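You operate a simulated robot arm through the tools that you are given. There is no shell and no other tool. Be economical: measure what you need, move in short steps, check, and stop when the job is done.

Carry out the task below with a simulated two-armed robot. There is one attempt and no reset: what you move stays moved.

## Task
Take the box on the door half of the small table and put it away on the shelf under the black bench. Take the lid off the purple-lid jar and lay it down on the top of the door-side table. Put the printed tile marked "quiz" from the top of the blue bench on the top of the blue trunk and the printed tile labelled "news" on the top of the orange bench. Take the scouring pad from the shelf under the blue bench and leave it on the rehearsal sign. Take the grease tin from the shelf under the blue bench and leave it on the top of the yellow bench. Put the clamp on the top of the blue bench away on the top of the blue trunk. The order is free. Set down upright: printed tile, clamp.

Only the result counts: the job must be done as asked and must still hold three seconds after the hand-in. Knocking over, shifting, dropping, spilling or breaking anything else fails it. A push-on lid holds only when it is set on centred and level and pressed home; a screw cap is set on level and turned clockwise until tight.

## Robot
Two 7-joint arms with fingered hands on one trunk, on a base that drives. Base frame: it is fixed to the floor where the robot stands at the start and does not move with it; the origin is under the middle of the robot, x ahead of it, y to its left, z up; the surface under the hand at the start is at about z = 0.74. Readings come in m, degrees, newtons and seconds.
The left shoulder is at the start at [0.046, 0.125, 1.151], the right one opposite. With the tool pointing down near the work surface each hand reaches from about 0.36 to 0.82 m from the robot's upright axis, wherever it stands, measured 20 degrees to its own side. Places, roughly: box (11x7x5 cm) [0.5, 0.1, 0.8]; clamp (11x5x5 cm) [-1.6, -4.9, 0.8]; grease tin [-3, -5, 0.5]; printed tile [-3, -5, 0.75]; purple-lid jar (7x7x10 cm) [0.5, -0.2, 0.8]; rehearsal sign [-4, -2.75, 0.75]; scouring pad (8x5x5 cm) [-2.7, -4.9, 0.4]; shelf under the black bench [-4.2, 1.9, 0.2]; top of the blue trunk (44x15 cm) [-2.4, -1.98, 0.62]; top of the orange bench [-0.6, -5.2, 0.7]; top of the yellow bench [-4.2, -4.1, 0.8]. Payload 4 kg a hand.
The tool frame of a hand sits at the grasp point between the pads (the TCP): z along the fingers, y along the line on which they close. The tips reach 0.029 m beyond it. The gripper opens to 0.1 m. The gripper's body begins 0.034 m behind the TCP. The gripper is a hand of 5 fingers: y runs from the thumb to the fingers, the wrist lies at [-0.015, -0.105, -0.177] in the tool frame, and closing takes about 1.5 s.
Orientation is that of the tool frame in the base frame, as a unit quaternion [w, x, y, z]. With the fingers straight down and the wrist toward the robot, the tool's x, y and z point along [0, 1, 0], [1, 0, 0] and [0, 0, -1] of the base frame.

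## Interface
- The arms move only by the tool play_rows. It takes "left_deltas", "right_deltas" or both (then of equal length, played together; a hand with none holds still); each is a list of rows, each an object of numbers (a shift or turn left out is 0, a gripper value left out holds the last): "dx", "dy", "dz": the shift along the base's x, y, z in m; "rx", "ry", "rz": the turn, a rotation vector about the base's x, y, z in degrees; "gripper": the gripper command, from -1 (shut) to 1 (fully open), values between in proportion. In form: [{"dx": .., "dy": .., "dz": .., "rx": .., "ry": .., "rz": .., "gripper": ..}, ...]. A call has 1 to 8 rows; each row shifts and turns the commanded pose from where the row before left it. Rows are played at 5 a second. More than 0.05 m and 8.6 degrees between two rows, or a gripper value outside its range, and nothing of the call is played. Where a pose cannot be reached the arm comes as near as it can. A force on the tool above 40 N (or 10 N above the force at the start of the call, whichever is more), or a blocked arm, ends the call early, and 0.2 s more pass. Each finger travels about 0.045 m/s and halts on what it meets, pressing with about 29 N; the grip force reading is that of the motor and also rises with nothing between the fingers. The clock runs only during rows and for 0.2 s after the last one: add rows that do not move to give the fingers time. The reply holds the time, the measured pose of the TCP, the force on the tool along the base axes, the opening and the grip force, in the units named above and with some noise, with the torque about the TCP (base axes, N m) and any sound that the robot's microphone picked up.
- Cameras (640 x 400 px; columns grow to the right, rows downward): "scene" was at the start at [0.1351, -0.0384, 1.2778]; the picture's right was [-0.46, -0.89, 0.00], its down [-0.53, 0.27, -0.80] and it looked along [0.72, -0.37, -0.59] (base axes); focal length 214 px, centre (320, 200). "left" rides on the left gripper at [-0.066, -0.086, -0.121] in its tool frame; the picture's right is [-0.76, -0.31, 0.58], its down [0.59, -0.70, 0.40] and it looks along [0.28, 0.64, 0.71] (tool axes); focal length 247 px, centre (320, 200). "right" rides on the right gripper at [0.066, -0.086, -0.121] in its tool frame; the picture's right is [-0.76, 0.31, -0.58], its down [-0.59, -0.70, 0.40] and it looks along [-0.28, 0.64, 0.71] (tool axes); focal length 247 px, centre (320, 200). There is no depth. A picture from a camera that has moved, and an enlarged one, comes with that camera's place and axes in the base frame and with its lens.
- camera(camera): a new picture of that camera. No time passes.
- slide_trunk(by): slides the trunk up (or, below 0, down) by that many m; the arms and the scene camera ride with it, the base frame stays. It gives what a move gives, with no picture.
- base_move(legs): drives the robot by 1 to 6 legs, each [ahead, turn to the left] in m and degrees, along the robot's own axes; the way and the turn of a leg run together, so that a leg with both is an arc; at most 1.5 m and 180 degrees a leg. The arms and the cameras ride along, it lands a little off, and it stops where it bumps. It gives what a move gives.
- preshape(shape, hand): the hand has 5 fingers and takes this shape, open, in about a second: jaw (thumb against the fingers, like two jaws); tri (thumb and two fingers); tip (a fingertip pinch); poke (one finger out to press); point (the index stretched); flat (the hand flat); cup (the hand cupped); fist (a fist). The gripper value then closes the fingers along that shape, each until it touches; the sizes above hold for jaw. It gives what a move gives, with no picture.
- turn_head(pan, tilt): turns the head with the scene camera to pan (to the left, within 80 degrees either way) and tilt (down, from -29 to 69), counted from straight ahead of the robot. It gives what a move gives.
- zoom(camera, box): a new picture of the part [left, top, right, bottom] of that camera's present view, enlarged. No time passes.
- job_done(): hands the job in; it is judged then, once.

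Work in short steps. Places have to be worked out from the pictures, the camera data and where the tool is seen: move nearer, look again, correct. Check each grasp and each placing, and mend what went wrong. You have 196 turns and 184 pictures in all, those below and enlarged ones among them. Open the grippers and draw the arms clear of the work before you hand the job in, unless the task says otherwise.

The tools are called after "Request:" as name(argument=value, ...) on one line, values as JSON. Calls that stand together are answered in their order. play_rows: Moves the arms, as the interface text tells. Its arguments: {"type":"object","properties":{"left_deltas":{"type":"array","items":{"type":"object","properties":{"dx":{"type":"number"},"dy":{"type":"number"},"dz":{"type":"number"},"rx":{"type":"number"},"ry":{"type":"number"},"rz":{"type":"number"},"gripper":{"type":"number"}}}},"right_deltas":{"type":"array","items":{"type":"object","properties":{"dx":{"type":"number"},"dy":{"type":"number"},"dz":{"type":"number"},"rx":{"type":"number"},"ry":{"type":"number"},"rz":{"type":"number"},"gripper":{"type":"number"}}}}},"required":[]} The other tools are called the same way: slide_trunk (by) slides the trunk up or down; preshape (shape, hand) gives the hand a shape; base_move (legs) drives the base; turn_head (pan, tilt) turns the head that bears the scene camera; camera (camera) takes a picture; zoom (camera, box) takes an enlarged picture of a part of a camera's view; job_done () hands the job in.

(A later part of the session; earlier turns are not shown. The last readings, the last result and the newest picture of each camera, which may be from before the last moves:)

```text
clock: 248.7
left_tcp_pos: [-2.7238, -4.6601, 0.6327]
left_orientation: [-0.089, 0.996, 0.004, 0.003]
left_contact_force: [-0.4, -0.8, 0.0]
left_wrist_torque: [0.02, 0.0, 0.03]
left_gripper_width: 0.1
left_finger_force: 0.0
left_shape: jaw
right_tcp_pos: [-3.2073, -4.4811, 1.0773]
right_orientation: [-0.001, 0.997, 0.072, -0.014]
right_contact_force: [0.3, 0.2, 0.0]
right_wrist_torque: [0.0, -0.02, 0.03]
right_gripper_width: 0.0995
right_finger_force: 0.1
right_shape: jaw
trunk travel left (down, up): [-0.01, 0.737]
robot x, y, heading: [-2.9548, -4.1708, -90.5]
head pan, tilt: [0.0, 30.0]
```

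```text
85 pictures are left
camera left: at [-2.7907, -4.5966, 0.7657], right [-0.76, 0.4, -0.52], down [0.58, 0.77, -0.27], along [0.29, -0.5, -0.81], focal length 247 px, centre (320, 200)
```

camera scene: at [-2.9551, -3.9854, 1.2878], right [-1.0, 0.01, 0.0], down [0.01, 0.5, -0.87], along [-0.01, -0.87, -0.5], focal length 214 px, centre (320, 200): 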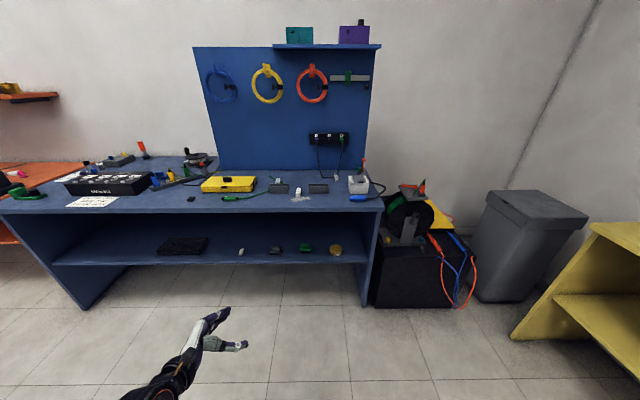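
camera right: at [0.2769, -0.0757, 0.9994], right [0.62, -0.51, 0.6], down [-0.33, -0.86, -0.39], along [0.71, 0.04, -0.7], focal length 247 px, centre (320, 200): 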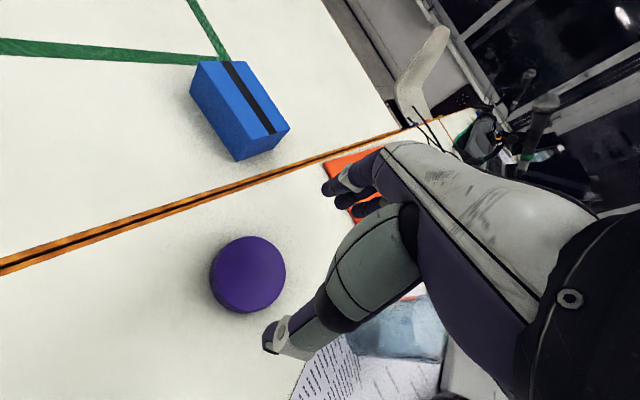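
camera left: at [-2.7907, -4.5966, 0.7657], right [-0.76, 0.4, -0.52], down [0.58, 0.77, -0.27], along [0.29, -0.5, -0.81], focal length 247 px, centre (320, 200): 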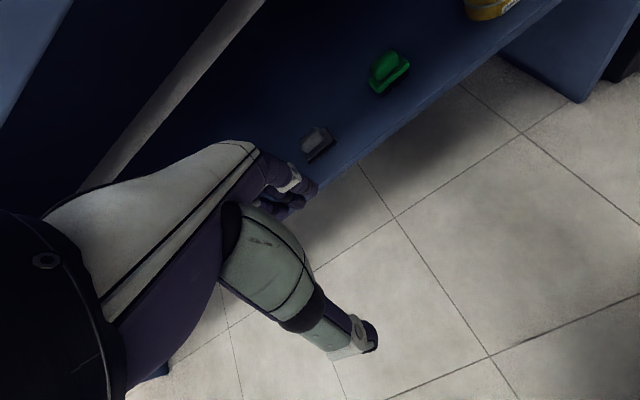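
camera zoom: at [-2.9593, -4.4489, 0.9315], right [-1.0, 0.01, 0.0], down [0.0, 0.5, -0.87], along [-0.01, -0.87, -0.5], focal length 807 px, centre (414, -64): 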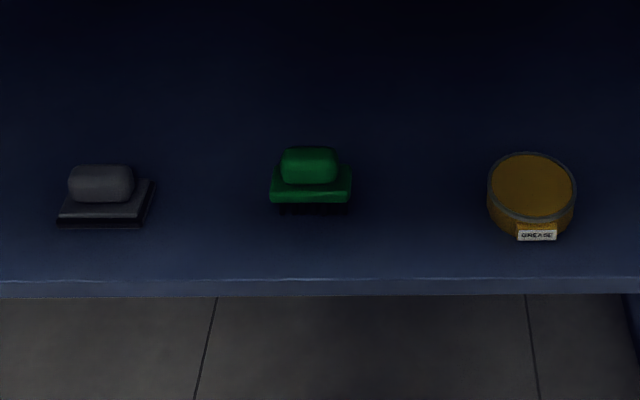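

The grey one with a flat base is the scouring pad (the green has bristles = brush), at ≈(−2.70, −4.935); tin at (−3.06, −4.92), shelf z≈0.375. Orient the left hand to point to the robot's right, 32° down, outside the bench.

Request:
play_rows(left_deltas=[{"rx": -5.1, "dy": 0.03}, {"rx": -5.1, "dy": 0.03}, {"ry": 8.3, "dy": 0.02}, {"ry": 8.3, "dx": 0.03}, {"ry": 8.3, "dx": 0.03}, {"ry": 8.3, "dx": 0.03}, {"ry": 8.3, "dx": 0.03}, {"ry": 8.3}])

Request:
play_rows(left_deltas=[{"ry": 8.3, "dz": -0.03}, {"dz": -0.04}, {"dz": -0.04}, {"dz": -0.04}])

Request:
base_move(legs=[[0.1, 0]])

Request:
camera(camera="scene")

Request:
camera(camera="left")

```text
clock: 250.5
left_tcp_pos: [-2.5757, -4.6765, 0.6372]
left_orientation: [-0.001, 0.907, 0.004, -0.42]
left_contact_force: [-0.7, 0.3, 0.1]
left_wrist_torque: [0.02, 0.01, 0.0]
left_gripper_width: 0.1001
left_finger_force: 0.0
left_shape: jaw
left hand out of reach, approached as far as the arm can: row 1, 2, 3
right_tcp_pos: [-3.208, -4.4824, 1.0778]
right_orientation: [-0.001, 0.997, 0.071, -0.014]
right_contact_force: [0.2, -0.2, 0.0]
right_wrist_torque: [-0.02, 0.01, 0.03]
right_gripper_width: 0.0998
right_finger_force: 0.0
right_shape: jaw
trunk travel left (down, up): [-0.01, 0.737]
robot x, y, heading: [-2.957, -4.1701, -90.6]
head pan, tilt: [0.0, 30.0]
```

```text
clock: 251.5
left_tcp_pos: [-2.5773, -4.6753, 0.487]
left_orientation: [-0.002, 0.875, 0.004, -0.485]
left_contact_force: [0.4, -0.3, -0.5]
left_wrist_torque: [0.03, -0.01, 0.0]
left_gripper_width: 0.0998
left_finger_force: 0.2
left_shape: jaw
right_tcp_pos: [-3.207, -4.4823, 1.0772]
right_orientation: [0.0, 0.997, 0.071, -0.013]
right_contact_force: [-0.5, 0.3, 0.6]
right_wrist_torque: [0.03, -0.04, -0.01]
right_gripper_width: 0.0999
right_finger_force: 0.0
right_shape: jaw
trunk travel left (down, up): [-0.01, 0.737]
robot x, y, heading: [-2.9547, -4.1747, -90.8]
head pan, tilt: [0.0, 30.0]
```

```text
clock: 252.7
left_tcp_pos: [-2.5774, -4.7773, 0.4879]
left_orientation: [-0.002, 0.875, 0.004, -0.484]
left_contact_force: [1.0, -0.2, 0.3]
left_wrist_torque: [0.0, -0.01, 0.0]
left_gripper_width: 0.0996
left_finger_force: 0.1
left_shape: jaw
right_tcp_pos: [-3.2085, -4.5815, 1.0779]
right_orientation: [0.001, 0.997, 0.071, -0.013]
right_contact_force: [-0.5, -0.2, -0.6]
right_wrist_torque: [-0.02, -0.01, -0.03]
right_gripper_width: 0.0999
right_finger_force: 0.0
right_shape: jaw
trunk travel left (down, up): [-0.01, 0.737]
robot x, y, heading: [-2.9578, -4.2716, -90.4]
head pan, tilt: [0.0, 30.0]
```

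```text
84 pictures are left
camera scene: at [-2.9603, -4.5491, 0.9315], right [-1.0, 0.01, 0.0], down [0.0, 0.5, -0.87], along [-0.01, -0.87, -0.5], focal length 214 px, centre (320, 200)
```

scene: 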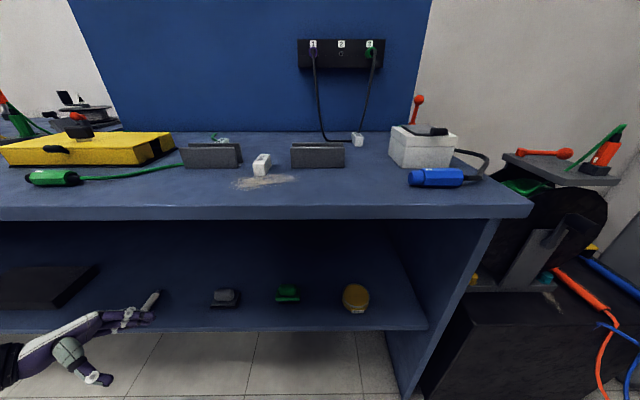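

```text
83 pictures are left
camera left: at [-2.5105, -4.6911, 0.6086], right [-0.89, 0.3, 0.34], down [-0.03, 0.71, -0.71], along [-0.45, -0.64, -0.62], focal length 247 px, centre (320, 200)
```

left: 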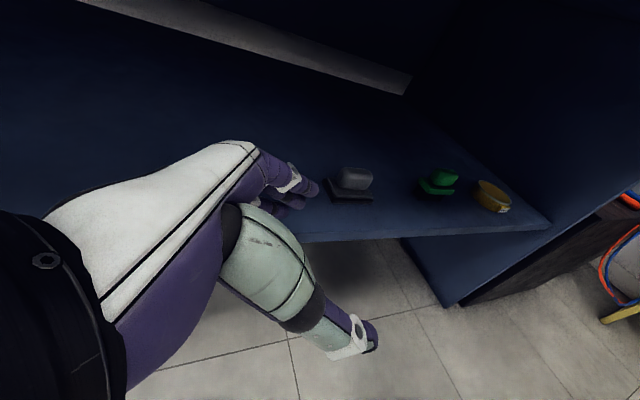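

Pad at ≈(−2.707, −4.925). Move in behind its left end at z≈0.46 and look.

Request:
play_rows(left_deltas=[{"dy": -0.04}, {"dy": -0.04}, {"dy": -0.04, "dx": -0.005}, {"dy": -0.028, "dx": -0.008, "dz": -0.02}])

Request:
camera(camera="left")

Request:
zoom(camera="scene", box=[60, 220, 320, 380])

```text
clock: 253.7
left_tcp_pos: [-2.5915, -4.9229, 0.467]
left_orientation: [-0.002, 0.875, 0.003, -0.484]
left_contact_force: [-0.4, 0.0, 0.0]
left_wrist_torque: [0.02, 0.04, -0.03]
left_gripper_width: 0.1001
left_finger_force: 0.0
left_shape: jaw
right_tcp_pos: [-3.206, -4.5814, 1.0783]
right_orientation: [0.0, 0.997, 0.071, -0.014]
right_contact_force: [0.6, 0.1, -0.7]
right_wrist_torque: [-0.02, 0.0, -0.03]
right_gripper_width: 0.0998
right_finger_force: 0.0
right_shape: jaw
trunk travel left (down, up): [-0.01, 0.737]
robot x, y, heading: [-2.9595, -4.2726, -90.6]
head pan, tilt: [0.0, 30.0]
```

```text
82 pictures are left
camera left: at [-2.5241, -4.8384, 0.5877], right [-0.89, 0.3, 0.34], down [-0.03, 0.71, -0.71], along [-0.45, -0.64, -0.62], focal length 247 px, centre (320, 200)
```

left: 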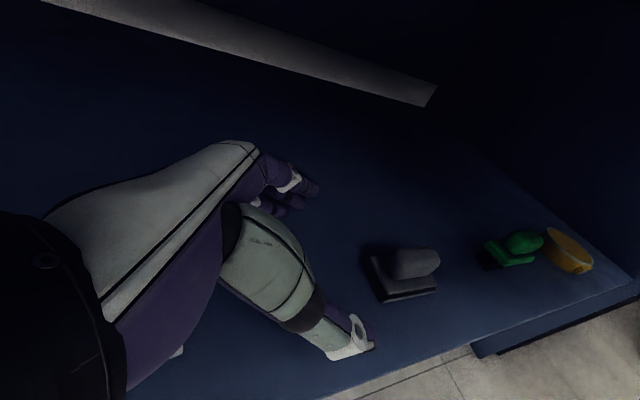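

```text
2.46 times, centred on (190, 300) of scene
camera zoom: at [-2.9603, -4.5491, 0.9315], right [-1.0, 0.01, 0.0], down [0.0, 0.5, -0.87], along [-0.01, -0.87, -0.5], focal length 528 px, centre (640, -46)
```

zoom: 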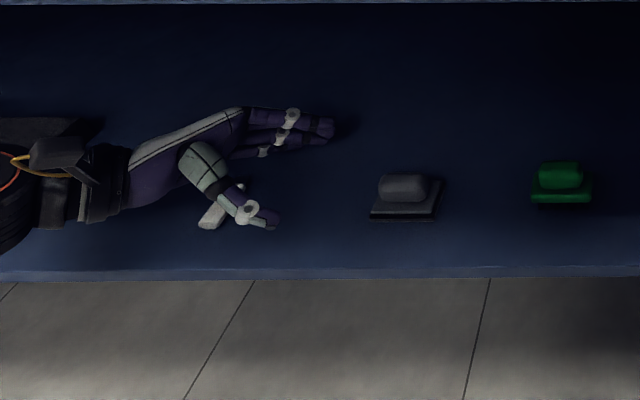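

Triangulating both views: shelf ≈0.40, pad's near end x≈−2.677, centre y≈−4.927. Advance and descend.

Request:
play_rows(left_deltas=[{"dx": -0.03, "dz": -0.005}, {"dx": -0.03, "dz": -0.01, "dy": -0.004}, {"dx": -0.03, "dz": -0.01}, {"dx": -0.02, "dz": -0.008}])

Request:
camera(camera="left")

Request:
zoom(camera="scene", box=[60, 220, 320, 380])

```text
clock: 254.7
left_tcp_pos: [-2.6999, -4.9292, 0.4369]
left_orientation: [0.001, 0.875, 0.003, -0.484]
left_contact_force: [4.3, 1.1, 6.9]
left_wrist_torque: [-0.37, -0.24, 0.21]
left_gripper_width: 0.0999
left_finger_force: 0.2
left_shape: jaw
right_tcp_pos: [-3.2081, -4.5805, 1.0794]
right_orientation: [0.001, 0.997, 0.072, -0.015]
right_contact_force: [0.0, 0.6, 0.0]
right_wrist_torque: [0.02, 0.04, 0.01]
right_gripper_width: 0.0999
right_finger_force: 0.1
right_shape: jaw
trunk travel left (down, up): [-0.01, 0.737]
robot x, y, heading: [-2.9571, -4.2711, -90.5]
head pan, tilt: [0.0, 30.0]
```

```text
80 pictures are left
camera left: at [-2.6334, -4.843, 0.5577], right [-0.89, 0.3, 0.33], down [-0.03, 0.7, -0.71], along [-0.45, -0.64, -0.62], focal length 247 px, centre (320, 200)
```

left: 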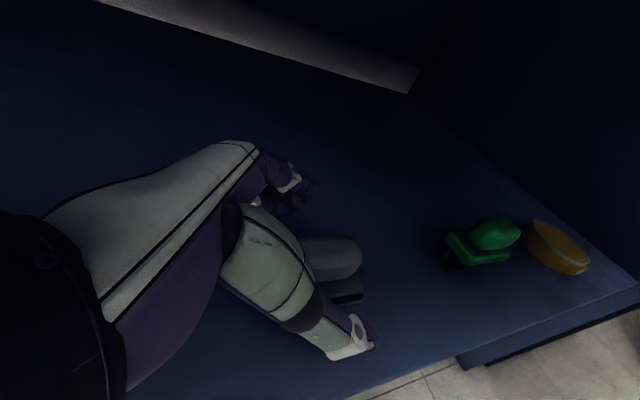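

```text
2.46 times, centred on (190, 300) of scene
camera zoom: at [-2.9604, -4.5485, 0.9319], right [-1.0, 0.01, 0.0], down [0.0, 0.5, -0.87], along [-0.01, -0.87, -0.5], focal length 528 px, centre (640, -46)
```

zoom: 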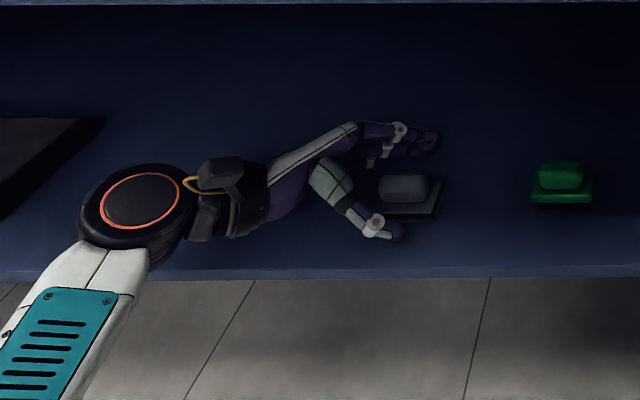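

Light contact with the handle; back 5 mm and close.

Request:
play_rows(left_deltas=[{"dx": 0.006, "dz": -0.002}, {"gripper": -1}, {"gripper": -1}, {"gripper": -1}, {"gripper": -1}, {"gripper": -1}, {"gripper": -1}, {"gripper": -1}])

Request:
play_rows(left_deltas=[{"dz": 0.02}, {"dz": 0.03}, {"dz": 0.02}])

Request:
zoom(camera="scene", box=[60, 220, 320, 380])

```text
clock: 256.5
left_tcp_pos: [-2.6942, -4.9296, 0.4352]
left_orientation: [0.0, 0.875, 0.003, -0.485]
left_contact_force: [-3.0, -4.0, 14.7]
left_wrist_torque: [-1.09, -0.11, -0.22]
left_gripper_width: 0.0243
left_finger_force: 29.6
left_shape: jaw
right_tcp_pos: [-3.2085, -4.5804, 1.0798]
right_orientation: [0.001, 0.997, 0.07, -0.013]
right_contact_force: [-0.3, 0.1, -0.1]
right_wrist_torque: [0.0, -0.02, -0.02]
right_gripper_width: 0.0999
right_finger_force: 0.0
right_shape: jaw
trunk travel left (down, up): [-0.01, 0.737]
robot x, y, heading: [-2.962, -4.2726, -90.6]
head pan, tilt: [0.0, 30.0]
```

```text
clock: 257.3
left_tcp_pos: [-2.6941, -4.9279, 0.5027]
left_orientation: [-0.003, 0.875, 0.004, -0.484]
left_contact_force: [-0.3, -0.1, -1.4]
left_wrist_torque: [0.01, -0.02, -0.01]
left_gripper_width: 0.024
left_finger_force: 29.0
left_shape: jaw
right_tcp_pos: [-3.2068, -4.581, 1.0786]
right_orientation: [0.001, 0.997, 0.071, -0.015]
right_contact_force: [0.0, -0.6, 0.1]
right_wrist_torque: [0.01, 0.0, 0.01]
right_gripper_width: 0.1
right_finger_force: 0.1
right_shape: jaw
trunk travel left (down, up): [-0.01, 0.737]
robot x, y, heading: [-2.9555, -4.2748, -90.4]
head pan, tilt: [0.0, 30.0]
```

```text
2.46 times, centred on (190, 300) of scene
camera zoom: at [-2.9604, -4.5491, 0.9315], right [-1.0, 0.01, 0.0], down [0.0, 0.5, -0.87], along [-0.01, -0.87, -0.5], focal length 528 px, centre (640, -46)
```

zoom: 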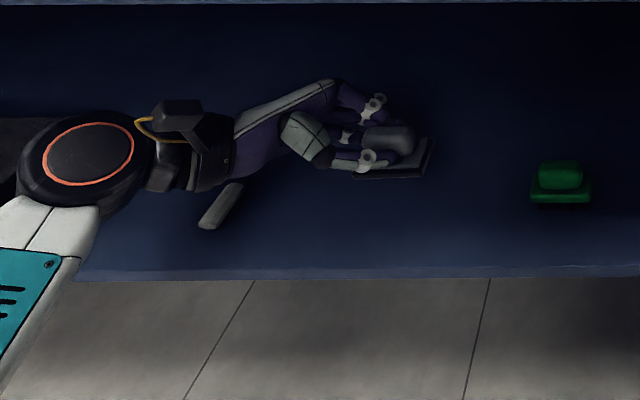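

Pad lifted by its handle. Withdraw it from the shelf and set up the right hand for the tin (pointing left, ~50° down).

Request:
play_rows(left_deltas=[{"dy": 0.04}, {"dy": 0.045}, {"dy": 0.045}, {"dy": 0.045}, {"dy": 0.045, "dx": 0.02}, {"dx": 0.04}, {}, {}], right_deltas=[{"rz": -8, "dz": -0.04}, {"ry": -8.4, "dz": -0.045}, {"ry": -8.4, "dz": -0.045}, {"ry": -8.4, "dz": -0.045}, {"ry": -8.4, "dz": -0.045}, {"ry": -8.4, "dz": -0.045}, {"dz": -0.045}, {"dz": -0.045}])

Request:
camera(camera="right")

Request:
camera(camera="scene")

```text
clock: 259.1
left_tcp_pos: [-2.6334, -4.7085, 0.5033]
left_orientation: [-0.002, 0.875, 0.003, -0.484]
left_contact_force: [-0.2, 0.4, -0.9]
left_wrist_torque: [0.0, 0.01, 0.02]
left_gripper_width: 0.0244
left_finger_force: 29.0
left_shape: jaw
right_tcp_pos: [-3.2701, -4.6017, 0.7613]
right_orientation: [-0.001, 0.939, 0.001, 0.344]
right_contact_force: [-0.3, -0.1, -0.2]
right_wrist_torque: [-0.03, 0.0, -0.01]
right_gripper_width: 0.1
right_finger_force: 0.1
right_shape: jaw
right hand out of reach, approached as far as the arm can: row 5, 6, 7, 8
trunk travel left (down, up): [-0.01, 0.737]
robot x, y, heading: [-2.9593, -4.2713, -90.4]
head pan, tilt: [0.0, 30.0]
```

```text
77 pictures are left
camera right: at [-3.3003, -4.5149, 0.8956], right [-0.95, -0.31, -0.05], down [-0.19, 0.7, -0.69], along [0.25, -0.64, -0.73], focal length 247 px, centre (320, 200)
```

right: 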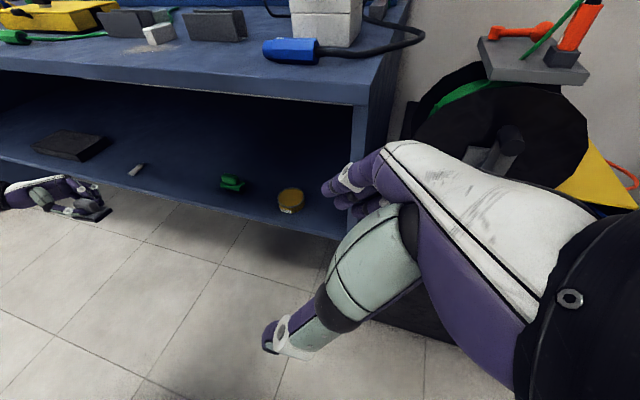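

```text
76 pictures are left
camera scene: at [-2.9602, -4.5491, 0.9315], right [-1.0, 0.01, 0.0], down [0.0, 0.5, -0.87], along [-0.01, -0.87, -0.5], focal length 214 px, centre (320, 200)
```

scene: 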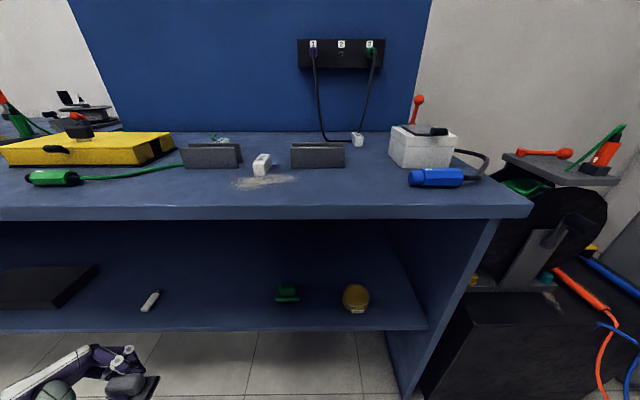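

The right arm is too close/cross-body; shift the base ~0.19 m to the left (+x) so the tin falls at the right hand's comfortable side.

Request:
base_move(legs=[[-0.25, 0], [0, 45], [0.27, 0], [0, -45], [0.05, 0]])

Request:
play_rows(right_deltas=[{"dz": -0.045}, {"dz": -0.045}, {"dz": -0.045}, {"dz": -0.045}, {"dy": -0.03, "dz": -0.02}])

Request:
camera(camera="right")

Request:
camera(camera="scene")

```text
clock: 267.2
left_tcp_pos: [-2.442, -4.6982, 0.503]
left_orientation: [-0.002, 0.876, 0.004, -0.483]
left_contact_force: [0.2, 0.0, -0.4]
left_wrist_torque: [0.0, 0.0, -0.01]
left_gripper_width: 0.0242
left_finger_force: 29.7
left_shape: jaw
right_tcp_pos: [-3.0794, -4.5892, 0.7614]
right_orientation: [-0.001, 0.939, 0.002, 0.345]
right_contact_force: [-0.8, 0.3, -0.2]
right_wrist_torque: [-0.01, 0.01, 0.0]
right_gripper_width: 0.0998
right_finger_force: 0.1
right_shape: jaw
trunk travel left (down, up): [-0.01, 0.737]
robot x, y, heading: [-2.766, -4.2627, -90.7]
head pan, tilt: [0.0, 30.0]
```

```text
clock: 268.4
left_tcp_pos: [-2.442, -4.6979, 0.5033]
left_orientation: [-0.002, 0.875, 0.003, -0.485]
left_contact_force: [0.4, 0.2, -0.6]
left_wrist_torque: [0.01, -0.03, -0.02]
left_gripper_width: 0.0239
left_finger_force: 29.4
left_shape: jaw
right_tcp_pos: [-3.0916, -4.6232, 0.5623]
right_orientation: [-0.001, 0.939, 0.0, 0.345]
right_contact_force: [-0.5, -0.8, 0.8]
right_wrist_torque: [-0.01, 0.03, -0.02]
right_gripper_width: 0.0998
right_finger_force: 0.0
right_shape: jaw
right hand out of reach, approached as far as the arm can: row 1, 2
trunk travel left (down, up): [-0.01, 0.737]
robot x, y, heading: [-2.7678, -4.26, -90.5]
head pan, tilt: [0.0, 30.0]
```

```text
75 pictures are left
camera right: at [-3.1223, -4.5379, 0.6974], right [-0.95, -0.31, -0.05], down [-0.19, 0.7, -0.69], along [0.25, -0.64, -0.73], focal length 247 px, centre (320, 200)
```

right: 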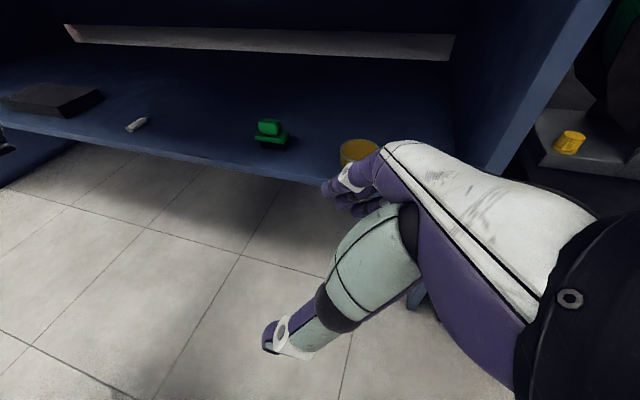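

```text
74 pictures are left
camera scene: at [-2.7688, -4.5381, 0.9316], right [-1.0, 0.01, 0.0], down [0.0, 0.5, -0.87], along [-0.01, -0.87, -0.5], focal length 214 px, centre (320, 200)
```

scene: 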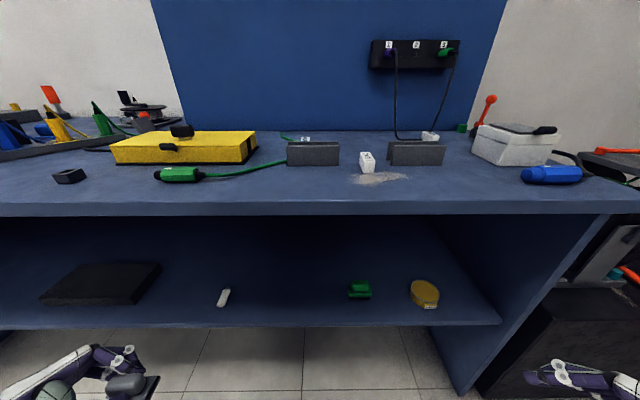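

Tin at (−3.057, −4.914). Lower the right hand to 0.49 outside, then enter under the bench top above the tin.

Request:
play_rows(right_deltas=[{"dz": -0.035, "dx": 0.005}, {"dz": -0.035, "dx": 0.005}, {"dy": -0.048, "dx": 0.005}, {"dy": -0.048, "dx": 0.005}, {"dy": -0.048, "dx": 0.005}, {"dy": -0.048, "dx": 0.003}, {"dy": -0.048}, {"dy": -0.048}])

Request:
camera(camera="right")

```text
clock: 270.2
left_tcp_pos: [-2.4427, -4.6981, 0.5022]
left_orientation: [-0.002, 0.876, 0.004, -0.483]
left_contact_force: [-0.4, 1.1, 0.1]
left_wrist_torque: [0.01, -0.02, -0.02]
left_gripper_width: 0.0239
left_finger_force: 28.9
left_shape: jaw
right_tcp_pos: [-3.065, -4.9116, 0.4927]
right_orientation: [-0.001, 0.939, 0.001, 0.345]
right_contact_force: [0.5, -0.7, 0.1]
right_wrist_torque: [-0.01, -0.02, -0.04]
right_gripper_width: 0.1
right_finger_force: 0.0
right_shape: jaw
trunk travel left (down, up): [-0.01, 0.737]
robot x, y, heading: [-2.7686, -4.2617, -90.6]
head pan, tilt: [0.0, 30.0]
```

```text
73 pictures are left
camera right: at [-3.0942, -4.8257, 0.6275], right [-0.95, -0.31, -0.05], down [-0.19, 0.7, -0.68], along [0.25, -0.64, -0.73], focal length 247 px, centre (320, 200)
```

right: 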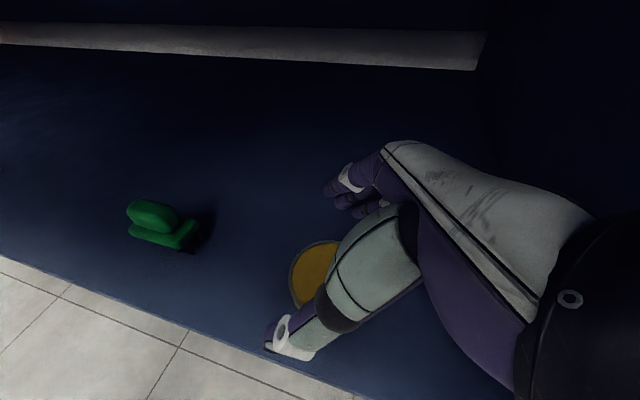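

Tin is centred under the hand. Descend and close.

Request:
play_rows(right_deltas=[{"dz": -0.025}, {"dz": -0.02}, {"dz": -0.012}])

Request:
camera(camera="right")

```text
clock: 271.0
left_tcp_pos: [-2.4424, -4.6976, 0.5031]
left_orientation: [-0.002, 0.875, 0.003, -0.484]
left_contact_force: [-0.3, 0.3, -0.7]
left_wrist_torque: [-0.02, -0.03, -0.02]
left_gripper_width: 0.0239
left_finger_force: 29.2
left_shape: jaw
right_tcp_pos: [-3.0637, -4.9116, 0.4374]
right_orientation: [0.0, 0.939, 0.002, 0.344]
right_contact_force: [-0.2, 0.5, 3.4]
right_wrist_torque: [-0.16, 0.04, -0.01]
right_gripper_width: 0.1
right_finger_force: 0.1
right_shape: jaw
trunk travel left (down, up): [-0.01, 0.737]
robot x, y, heading: [-2.7647, -4.2621, -90.7]
head pan, tilt: [0.0, 30.0]
```

```text
72 pictures are left
camera right: at [-3.0943, -4.8256, 0.5711], right [-0.95, -0.31, -0.05], down [-0.19, 0.7, -0.69], along [0.25, -0.64, -0.73], focal length 247 px, centre (320, 200)
```

right: 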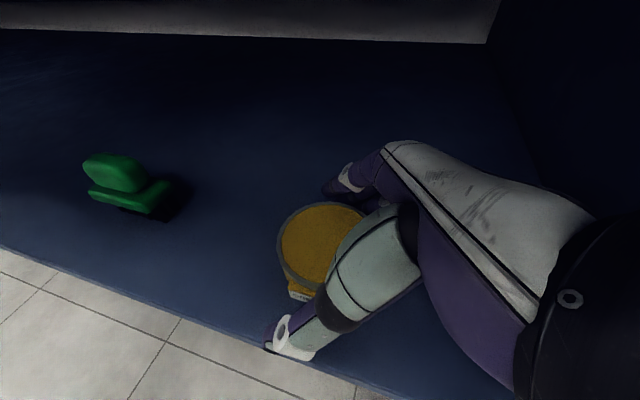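

Fingertips just touch the shelf; raise 2 mm, close, and lift.

Request:
play_rows(right_deltas=[{"dz": 0.003}, {"gripper": -1}, {"gripper": -1}, {"gripper": -1}, {"gripper": -1}, {"gripper": -1}, {"gripper": -1}])

Request:
play_rows(right_deltas=[{"dz": 0.02}, {"dz": 0.03}, {"dy": 0.045}, {"dy": 0.048}, {"dy": 0.048}, {"dy": 0.048}, {"dy": 0.048}])

Request:
camera(camera="right")

```text
clock: 272.6
left_tcp_pos: [-2.4425, -4.6986, 0.5033]
left_orientation: [-0.003, 0.875, 0.004, -0.484]
left_contact_force: [0.0, 0.5, -0.8]
left_wrist_torque: [0.02, -0.02, 0.0]
left_gripper_width: 0.0241
left_finger_force: 28.8
left_shape: jaw
right_tcp_pos: [-3.0639, -4.9108, 0.4404]
right_orientation: [0.001, 0.939, 0.002, 0.344]
right_contact_force: [0.9, 1.2, 7.6]
right_wrist_torque: [-0.39, -0.18, 0.03]
right_gripper_width: 0.0619
right_finger_force: 28.9
right_shape: jaw
trunk travel left (down, up): [-0.01, 0.737]
robot x, y, heading: [-2.7654, -4.2607, -90.5]
head pan, tilt: [0.0, 30.0]
```

```text
clock: 274.2
left_tcp_pos: [-2.4413, -4.6988, 0.5025]
left_orientation: [-0.003, 0.875, 0.004, -0.484]
left_contact_force: [0.4, -0.5, 0.1]
left_wrist_torque: [-0.01, -0.02, -0.03]
left_gripper_width: 0.0238
left_finger_force: 28.4
left_shape: jaw
right_tcp_pos: [-3.0629, -4.6748, 0.4897]
right_orientation: [0.0, 0.939, 0.002, 0.344]
right_contact_force: [0.4, -0.4, -3.7]
right_wrist_torque: [0.06, 0.02, 0.01]
right_gripper_width: 0.0591
right_finger_force: 28.9
right_shape: jaw
trunk travel left (down, up): [-0.01, 0.737]
robot x, y, heading: [-2.7637, -4.2624, -90.4]
head pan, tilt: [0.0, 30.0]
```

```text
71 pictures are left
camera right: at [-3.0939, -4.5894, 0.6232], right [-0.95, -0.31, -0.05], down [-0.19, 0.7, -0.69], along [0.25, -0.64, -0.73], focal length 247 px, centre (320, 200)
```

right: 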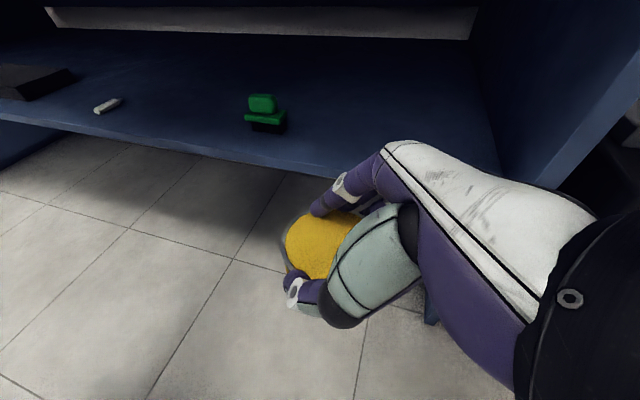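

Both objects are held. Back off, raise the trunk, and turn to the yellow bench.

Request:
base_move(legs=[[-0.4, 0]])

Request:
slide_trunk(by=0.34)

Request:
play_rows(left_deltas=[{"dz": 0.04}, {"dz": 0.04}, {"dz": 0.04}, {"dz": 0.04}], right_deltas=[{"dz": 0.04}, {"dz": 0.04}, {"dz": 0.04}, {"dz": 0.04}])

Request:
base_move(legs=[[0, -90], [0.35, 0]])

Request:
turn_head(pan=0, tilt=30)

Request:
camera(camera="scene")

```text
clock: 276.7
left_tcp_pos: [-2.4393, -4.2976, 0.5036]
left_orientation: [-0.003, 0.875, 0.002, -0.484]
left_contact_force: [0.1, -0.6, -1.0]
left_wrist_torque: [-0.02, -0.02, 0.01]
left_gripper_width: 0.0239
left_finger_force: 29.2
left_shape: jaw
right_tcp_pos: [-3.0598, -4.2745, 0.4883]
right_orientation: [0.001, 0.939, 0.0, 0.345]
right_contact_force: [-0.1, 1.5, -3.2]
right_wrist_torque: [0.05, 0.01, 0.02]
right_gripper_width: 0.0592
right_finger_force: 28.9
right_shape: jaw
trunk travel left (down, up): [-0.01, 0.737]
robot x, y, heading: [-2.7658, -3.8631, -90.9]
head pan, tilt: [0.0, 30.0]
```

```text
clock: 280.0
left_tcp_pos: [-2.4387, -4.2972, 0.8439]
left_orientation: [-0.002, 0.875, 0.002, -0.484]
left_contact_force: [0.5, -0.6, -0.5]
left_wrist_torque: [-0.04, -0.04, 0.04]
left_gripper_width: 0.0242
left_finger_force: 28.9
left_shape: jaw
right_tcp_pos: [-3.06, -4.2751, 0.828]
right_orientation: [0.0, 0.938, 0.0, 0.345]
right_contact_force: [0.3, 0.1, -3.3]
right_wrist_torque: [0.03, 0.02, -0.03]
right_gripper_width: 0.059
right_finger_force: 28.9
right_shape: jaw
trunk travel left (down, up): [-0.35, 0.397]
robot x, y, heading: [-2.7622, -3.8633, -90.7]
head pan, tilt: [0.0, 30.0]
```

```text
clock: 281.0
left_tcp_pos: [-2.4391, -4.2978, 1.0042]
left_orientation: [-0.003, 0.875, 0.002, -0.484]
left_contact_force: [-0.3, 0.0, -1.0]
left_wrist_torque: [-0.01, -0.02, -0.04]
left_gripper_width: 0.0239
left_finger_force: 28.7
left_shape: jaw
right_tcp_pos: [-3.0606, -4.2733, 0.9895]
right_orientation: [-0.002, 0.938, 0.0, 0.346]
right_contact_force: [0.3, 0.4, -3.6]
right_wrist_torque: [0.02, 0.0, 0.01]
right_gripper_width: 0.059
right_finger_force: 29.3
right_shape: jaw
trunk travel left (down, up): [-0.35, 0.397]
robot x, y, heading: [-2.765, -3.8597, -90.7]
head pan, tilt: [0.0, 30.0]
```

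```text
clock: 287.2
left_tcp_pos: [-3.55, -4.1795, 1.0027]
left_orientation: [-0.345, 0.62, -0.617, -0.34]
left_contact_force: [-0.3, 1.2, 0.3]
left_wrist_torque: [0.01, 0.0, -0.01]
left_gripper_width: 0.0237
left_finger_force: 28.5
left_shape: jaw
right_tcp_pos: [-3.5268, -3.5597, 0.9888]
right_orientation: [0.244, 0.664, -0.663, 0.244]
right_contact_force: [-0.4, -0.5, -2.9]
right_wrist_torque: [-0.01, -0.04, 0.02]
right_gripper_width: 0.0586
right_finger_force: 28.7
right_shape: jaw
trunk travel left (down, up): [-0.35, 0.397]
robot x, y, heading: [-3.1096, -3.8558, 179.5]
head pan, tilt: [0.0, 30.0]
```

```text
clock: 287.8
left_tcp_pos: [-3.549, -4.1807, 1.0029]
left_orientation: [-0.345, 0.62, -0.617, -0.341]
left_contact_force: [-0.4, 0.5, -0.7]
left_wrist_torque: [-0.01, -0.01, 0.02]
left_gripper_width: 0.0236
left_finger_force: 28.5
left_shape: jaw
right_tcp_pos: [-3.5248, -3.5583, 0.9888]
right_orientation: [-0.245, -0.663, 0.664, -0.245]
right_contact_force: [-1.2, -0.5, -4.0]
right_wrist_torque: [0.01, 0.02, -0.02]
right_gripper_width: 0.0586
right_finger_force: 28.9
right_shape: jaw
trunk travel left (down, up): [-0.35, 0.397]
robot x, y, heading: [-3.1118, -3.86, 179.4]
head pan, tilt: [0.0, 30.0]
```

```text
70 pictures are left
camera scene: at [-3.2599, -3.8531, 1.2877], right [0.01, 1.0, 0.0], down [0.5, -0.01, -0.87], along [-0.87, 0.01, -0.5], focal length 214 px, centre (320, 200)
```

scene: 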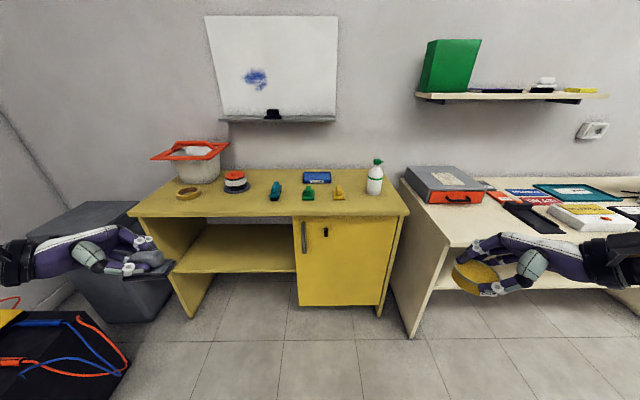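

Yellow bench seen: free front strip; spot at about (−4.09, −3.68). Drive nearer with a slight shift.

Request:
base_move(legs=[[0, 15], [0.36, 0], [0, -15]])

Request:
turn_head(pan=-10, tilt=45)

Request:
camera(camera="scene")

```text
clock: 291.9
left_tcp_pos: [-3.895, -4.2693, 1.0026]
left_orientation: [-0.345, 0.62, -0.617, -0.341]
left_contact_force: [-0.3, -0.5, -0.8]
left_wrist_torque: [0.01, 0.04, 0.0]
left_gripper_width: 0.0237
left_finger_force: 28.9
left_shape: jaw
right_tcp_pos: [-3.8709, -3.6468, 0.9893]
right_orientation: [0.244, 0.664, -0.663, 0.244]
right_contact_force: [0.0, -0.5, -3.9]
right_wrist_torque: [-0.01, -0.01, 0.01]
right_gripper_width: 0.0586
right_finger_force: 29.0
right_shape: jaw
trunk travel left (down, up): [-0.35, 0.397]
robot x, y, heading: [-3.4579, -3.9483, 179.2]
head pan, tilt: [0.0, 30.0]
```

```text
clock: 292.7
left_tcp_pos: [-3.8943, -4.2689, 1.0035]
left_orientation: [-0.344, 0.621, -0.617, -0.34]
left_contact_force: [-0.1, -0.5, -0.4]
left_wrist_torque: [0.0, -0.01, 0.02]
left_gripper_width: 0.0236
left_finger_force: 28.3
left_shape: jaw
right_tcp_pos: [-3.8709, -3.6479, 0.9876]
right_orientation: [0.244, 0.664, -0.664, 0.244]
right_contact_force: [0.1, 1.1, -3.3]
right_wrist_torque: [0.04, -0.05, 0.01]
right_gripper_width: 0.0589
right_finger_force: 29.3
right_shape: jaw
trunk travel left (down, up): [-0.35, 0.397]
robot x, y, heading: [-3.4587, -3.9474, 179.4]
head pan, tilt: [-10.0, 45.0]
```

```text
69 pictures are left
camera scene: at [-3.5946, -3.9281, 1.2651], right [0.18, 0.98, 0.0], down [0.69, -0.13, -0.71], along [-0.7, 0.13, -0.71], focal length 214 px, centre (320, 200)
```

scene: 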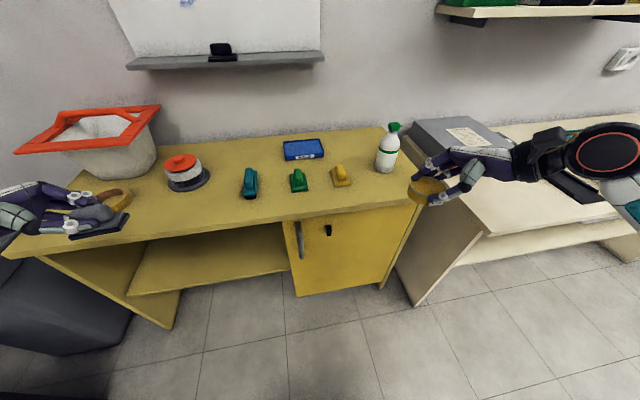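

Top z≈0.79; items line the front, but there's a free spot at (−4.10, −4.135) between the lamp and the teal clip. Turn the base +35° and turn the hand back −35°.

Request:
base_move(legs=[[0, 35]])

Request:
play_rows(right_deltas=[{"rz": -7}, {"rz": -7}, {"rz": -7, "dx": -0.02, "dy": -0.03}, {"rz": -7, "dx": -0.025, "dy": -0.035}, {"rz": -7, "dx": -0.025, "dy": -0.04}, {"dx": -0.025, "dy": -0.04}, {"dx": -0.025, "dy": -0.035}])

Request:
turn_head(pan=-25, tilt=45)

Request:
camera(camera="scene")

```text
clock: 294.8
left_tcp_pos: [-3.6303, -4.4605, 1.0028]
left_orientation: [-0.225, 0.778, -0.402, -0.428]
left_contact_force: [-0.1, 0.0, -1.6]
left_wrist_torque: [0.01, 0.02, -0.01]
left_gripper_width: 0.0238
left_finger_force: 29.3
left_shape: jaw
right_tcp_pos: [-3.9666, -3.9386, 0.9889]
right_orientation: [0.16, 0.833, -0.432, 0.306]
right_contact_force: [-0.2, -0.8, -3.5]
right_wrist_torque: [0.04, -0.03, -0.01]
right_gripper_width: 0.0587
right_finger_force: 28.7
right_shape: jaw
trunk travel left (down, up): [-0.35, 0.397]
robot x, y, heading: [-3.4577, -3.9456, -145.8]
head pan, tilt: [-10.0, 45.0]
```

```text
clock: 296.4
left_tcp_pos: [-3.6299, -4.462, 1.0027]
left_orientation: [-0.227, 0.778, -0.402, -0.427]
left_contact_force: [-0.1, 0.4, 0.1]
left_wrist_torque: [-0.02, -0.01, -0.01]
left_gripper_width: 0.0236
left_finger_force: 28.9
left_shape: jaw
right_tcp_pos: [-4.0864, -4.1197, 0.988]
right_orientation: [-0.243, -0.664, 0.664, -0.244]
right_contact_force: [0.0, 0.2, -4.5]
right_wrist_torque: [-0.02, -0.06, 0.05]
right_gripper_width: 0.0472
right_finger_force: 28.6
right_shape: jaw
trunk travel left (down, up): [-0.35, 0.397]
robot x, y, heading: [-3.4579, -3.9472, -145.7]
head pan, tilt: [-10.0, 45.0]
```

```text
clock: 297.1
left_tcp_pos: [-3.6302, -4.4616, 1.0027]
left_orientation: [-0.226, 0.777, -0.402, -0.428]
left_contact_force: [0.1, -0.4, -0.6]
left_wrist_torque: [0.02, 0.0, -0.04]
left_gripper_width: 0.0237
left_finger_force: 29.0
left_shape: jaw
right_tcp_pos: [-4.0861, -4.1184, 0.9886]
right_orientation: [0.243, 0.664, -0.663, 0.244]
right_contact_force: [0.4, -0.4, -3.5]
right_wrist_torque: [-0.01, -0.05, 0.01]
right_gripper_width: 0.0468
right_finger_force: 29.1
right_shape: jaw
trunk travel left (down, up): [-0.35, 0.397]
robot x, y, heading: [-3.4551, -3.9469, -145.7]
head pan, tilt: [-25.0, 45.0]
```

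```text
68 pictures are left
camera scene: at [-3.5849, -3.9897, 1.265], right [-0.16, 0.99, 0.0], down [0.7, 0.12, -0.71], along [-0.7, -0.12, -0.71], focal length 214 px, centre (320, 200)
```

scene: 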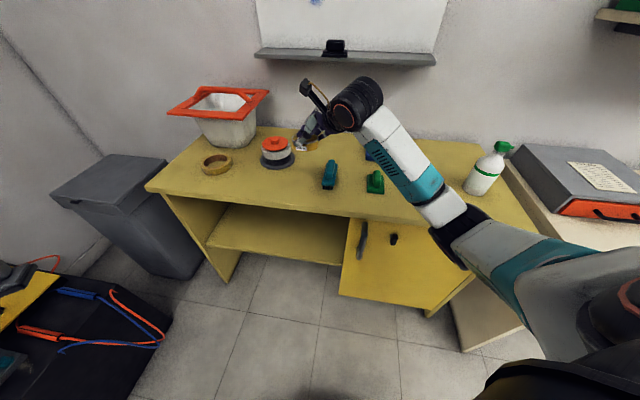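

Grip width dropped from 59 to 47 mm — the tin may be slipping. Check the hand camera.

Request:
camera(camera="right")

Request:
zoom(camera="scene", box=[230, 100, 410, 220])

```text
67 pictures are left
camera right: at [-4.0027, -4.0895, 1.123], right [-0.31, 0.95, -0.05], down [0.7, 0.19, -0.68], along [-0.64, -0.25, -0.73], focal length 247 px, centre (320, 200)
```

right: 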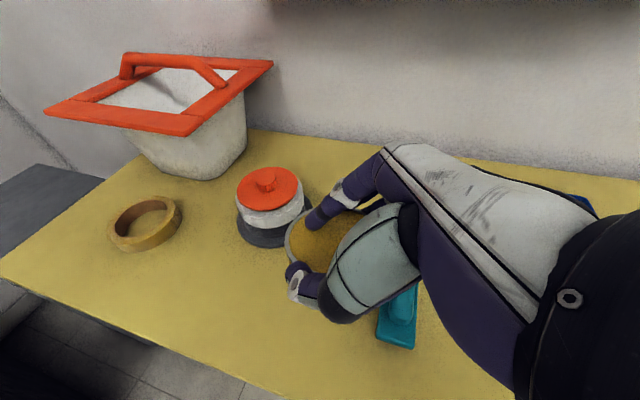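

```text
3.33 times, centred on (320, 160) of scene
camera zoom: at [-3.5849, -3.9897, 1.265], right [-0.16, 0.99, 0.0], down [0.7, 0.12, -0.71], along [-0.7, -0.12, -0.71], focal length 715 px, centre (320, 333)
```

zoom: 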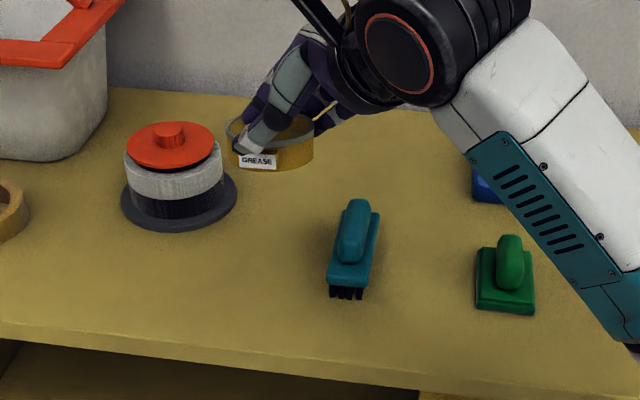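

Tin still held. Landing point checks clear on the picture. Lower gently, 1.5 cm deeper, until contact.

Request:
play_rows(right_deltas=[{"dz": -0.03, "dx": -0.008}, {"dz": -0.03, "dx": -0.008}, {"dz": -0.03}, {"dz": -0.025}, {"dz": -0.015}, {"dz": -0.01}])

Request:
zoom(camera="scene", box=[230, 100, 410, 220])

```text
clock: 298.6
left_tcp_pos: [-3.6293, -4.4624, 1.0033]
left_orientation: [-0.227, 0.778, -0.402, -0.427]
left_contact_force: [-0.8, -0.3, -0.7]
left_wrist_torque: [0.06, 0.0, -0.02]
left_gripper_width: 0.0238
left_finger_force: 28.8
left_shape: jaw
right_tcp_pos: [-4.1064, -4.123, 0.8664]
right_orientation: [0.26, 0.667, -0.655, 0.241]
right_contact_force: [3.0, -3.3, 13.5]
right_wrist_torque: [1.0, 0.36, -0.13]
right_gripper_width: 0.0469
right_finger_force: 29.6
right_shape: jaw
trunk travel left (down, up): [-0.35, 0.397]
robot x, y, heading: [-3.4589, -3.946, -145.5]
head pan, tilt: [-25.0, 45.0]
stopped in row 6 (right hand): the force on the tool passed its limit at 45 N (the readings are from after the stop); the commanded pose is now the measured one
```

```text
3.33 times, centred on (320, 160) of scene
camera zoom: at [-3.5846, -3.9902, 1.265], right [-0.16, 0.99, 0.0], down [0.7, 0.12, -0.71], along [-0.7, -0.12, -0.71], focal length 715 px, centre (320, 333)
```

zoom: 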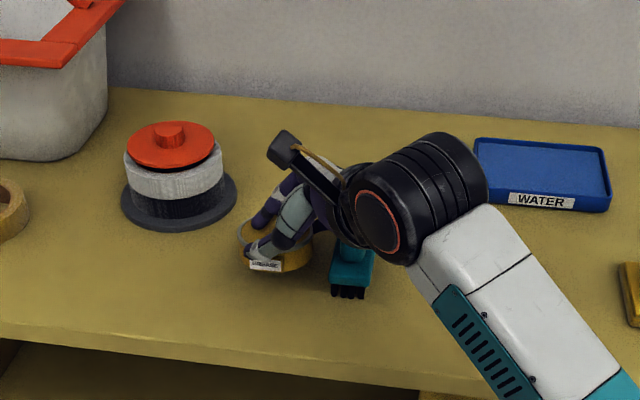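

The palm is probably touching the teal brush. Raise, and move to the open strip in front of the lamp (−4.085, −4.25).

Request:
play_rows(right_deltas=[{"dz": 0.04}, {"dz": 0.03, "dy": -0.02}, {"dy": -0.04, "dx": 0.01}, {"dy": -0.04, "dx": 0.01}, {"dy": -0.03}])

Request:
camera(camera="right")

Request:
zoom(camera="scene", box=[200, 100, 410, 240])

```text
clock: 299.8
left_tcp_pos: [-3.6305, -4.4616, 1.0019]
left_orientation: [-0.227, 0.778, -0.401, -0.428]
left_contact_force: [-0.3, -0.1, -2.0]
left_wrist_torque: [-0.05, 0.02, 0.06]
left_gripper_width: 0.0237
left_finger_force: 29.4
left_shape: jaw
right_tcp_pos: [-4.0868, -4.2514, 0.9316]
right_orientation: [0.256, 0.665, -0.658, 0.242]
right_contact_force: [-0.4, -0.4, -3.6]
right_wrist_torque: [0.01, -0.04, 0.02]
right_gripper_width: 0.0466
right_finger_force: 29.1
right_shape: jaw
trunk travel left (down, up): [-0.35, 0.397]
robot x, y, heading: [-3.4579, -3.9487, -145.7]
head pan, tilt: [-25.0, 45.0]
```

```text
64 pictures are left
camera right: at [-3.999, -4.2214, 1.0639], right [-0.31, 0.95, -0.06], down [0.69, 0.18, -0.7], along [-0.66, -0.26, -0.71], focal length 247 px, centre (320, 200)
```

right: 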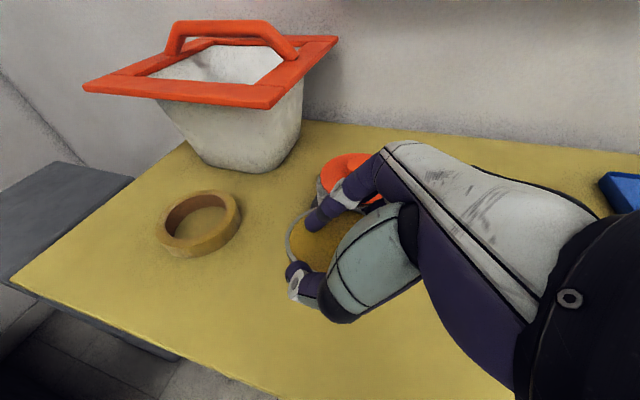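

```text
2.86 times, centred on (305, 170) of scene
camera zoom: at [-3.5848, -3.9903, 1.265], right [-0.16, 0.99, 0.0], down [0.7, 0.12, -0.71], along [-0.7, -0.12, -0.71], focal length 613 px, centre (363, 286)
```

zoom: 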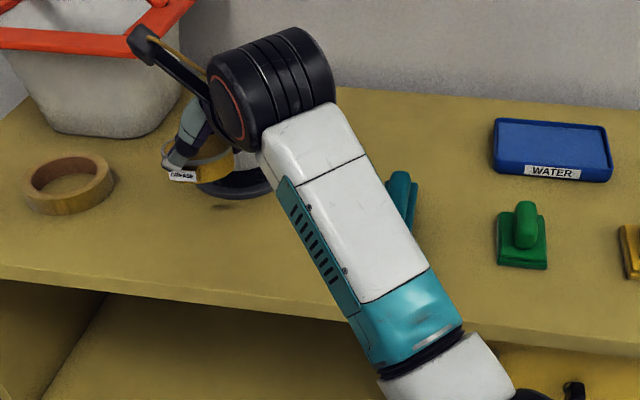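

Clear of brush and lamp. Lower until contact.

Request:
play_rows(right_deltas=[{"dz": -0.03, "dx": 0.01}, {"dz": -0.02}, {"dz": -0.015}, {"dz": -0.01}, {"dz": -0.008}, {"dz": -0.006}, {"dz": -0.006}, {"dz": -0.005}])

Request:
camera(camera="right")

```text
clock: 301.6
left_tcp_pos: [-3.6289, -4.4605, 1.0037]
left_orientation: [-0.224, 0.777, -0.402, -0.429]
left_contact_force: [-0.4, -0.1, 0.1]
left_wrist_torque: [-0.03, 0.04, -0.03]
left_gripper_width: 0.0242
left_finger_force: 29.6
left_shape: jaw
right_tcp_pos: [-4.0767, -4.2514, 0.8416]
right_orientation: [0.265, 0.665, -0.655, 0.241]
right_contact_force: [4.8, 6.4, 28.6]
right_wrist_torque: [-0.38, 1.14, -0.23]
right_gripper_width: 0.0461
right_finger_force: 29.1
right_shape: jaw
trunk travel left (down, up): [-0.35, 0.397]
robot x, y, heading: [-3.4567, -3.9465, -145.7]
head pan, tilt: [-25.0, 45.0]
```

```text
62 pictures are left
camera right: at [-3.9867, -4.2189, 0.972], right [-0.31, 0.95, -0.06], down [0.68, 0.17, -0.72], along [-0.67, -0.27, -0.69], focal length 247 px, centre (320, 200)
```

right: 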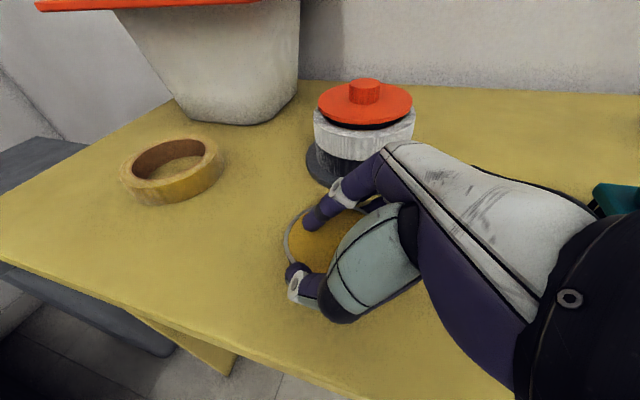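

Tin is down (28 N). Ease up, open, and lift straight up.

Request:
play_rows(right_deltas=[{"dz": 0.004}, {"gripper": 0.9}, {"gripper": 0.9}, {"gripper": 0.9}, {"gripper": 0.9}, {"gripper": 0.9}, {"dz": 0.03}, {"dz": 0.04}])

Request:
play_rows(right_deltas=[{"dz": 0.04}, {"dz": 0.04, "dx": 0.03}, {"dx": 0.04}, {"dx": 0.04}, {"dx": 0.04}])

Request:
zoom(camera="scene", box=[200, 100, 410, 240])

```text
clock: 303.4
left_tcp_pos: [-3.6307, -4.4615, 1.0036]
left_orientation: [-0.226, 0.778, -0.402, -0.427]
left_contact_force: [-0.4, 0.9, -0.4]
left_wrist_torque: [0.02, 0.0, 0.01]
left_gripper_width: 0.0241
left_finger_force: 29.2
left_shape: jaw
right_tcp_pos: [-4.0759, -4.2506, 0.9053]
right_orientation: [0.254, 0.666, -0.658, 0.242]
right_contact_force: [0.1, -0.8, 0.2]
right_wrist_torque: [-0.03, 0.01, 0.02]
right_gripper_width: 0.095
right_finger_force: 0.1
right_shape: jaw
trunk travel left (down, up): [-0.35, 0.397]
robot x, y, heading: [-3.4564, -3.9491, -145.7]
head pan, tilt: [-25.0, 45.0]
```

```text
clock: 304.8
left_tcp_pos: [-3.6306, -4.4608, 1.0039]
left_orientation: [-0.226, 0.777, -0.402, -0.427]
left_contact_force: [0.9, 0.4, -1.3]
left_wrist_torque: [-0.03, 0.0, 0.0]
left_gripper_width: 0.0239
left_finger_force: 28.8
left_shape: jaw
right_tcp_pos: [-3.9528, -4.2428, 1.0249]
right_orientation: [0.296, 0.663, -0.653, 0.214]
right_contact_force: [0.3, 0.3, 0.5]
right_wrist_torque: [-0.01, -0.01, 0.02]
right_gripper_width: 0.0947
right_finger_force: 0.0
right_shape: jaw
trunk travel left (down, up): [-0.35, 0.397]
robot x, y, heading: [-3.4556, -3.9466, -145.7]
head pan, tilt: [-25.0, 45.0]
stopped in row 5 (right hand): the arm was blocked; the commanded pose is now the measured one
```

```text
2.86 times, centred on (305, 170) of scene
camera zoom: at [-3.5851, -3.9893, 1.265], right [-0.16, 0.99, 0.0], down [0.7, 0.12, -0.71], along [-0.7, -0.12, -0.71], focal length 613 px, centre (363, 286)
```

zoom: 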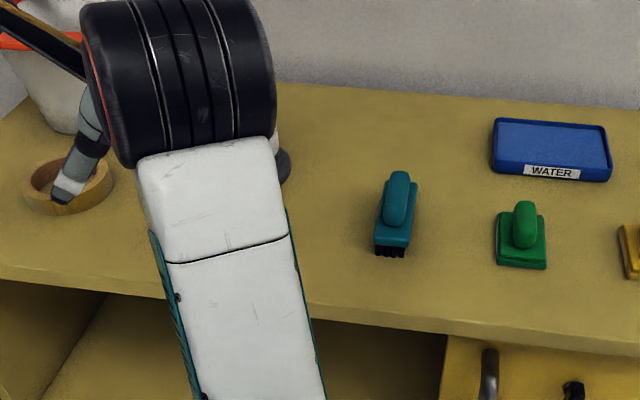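

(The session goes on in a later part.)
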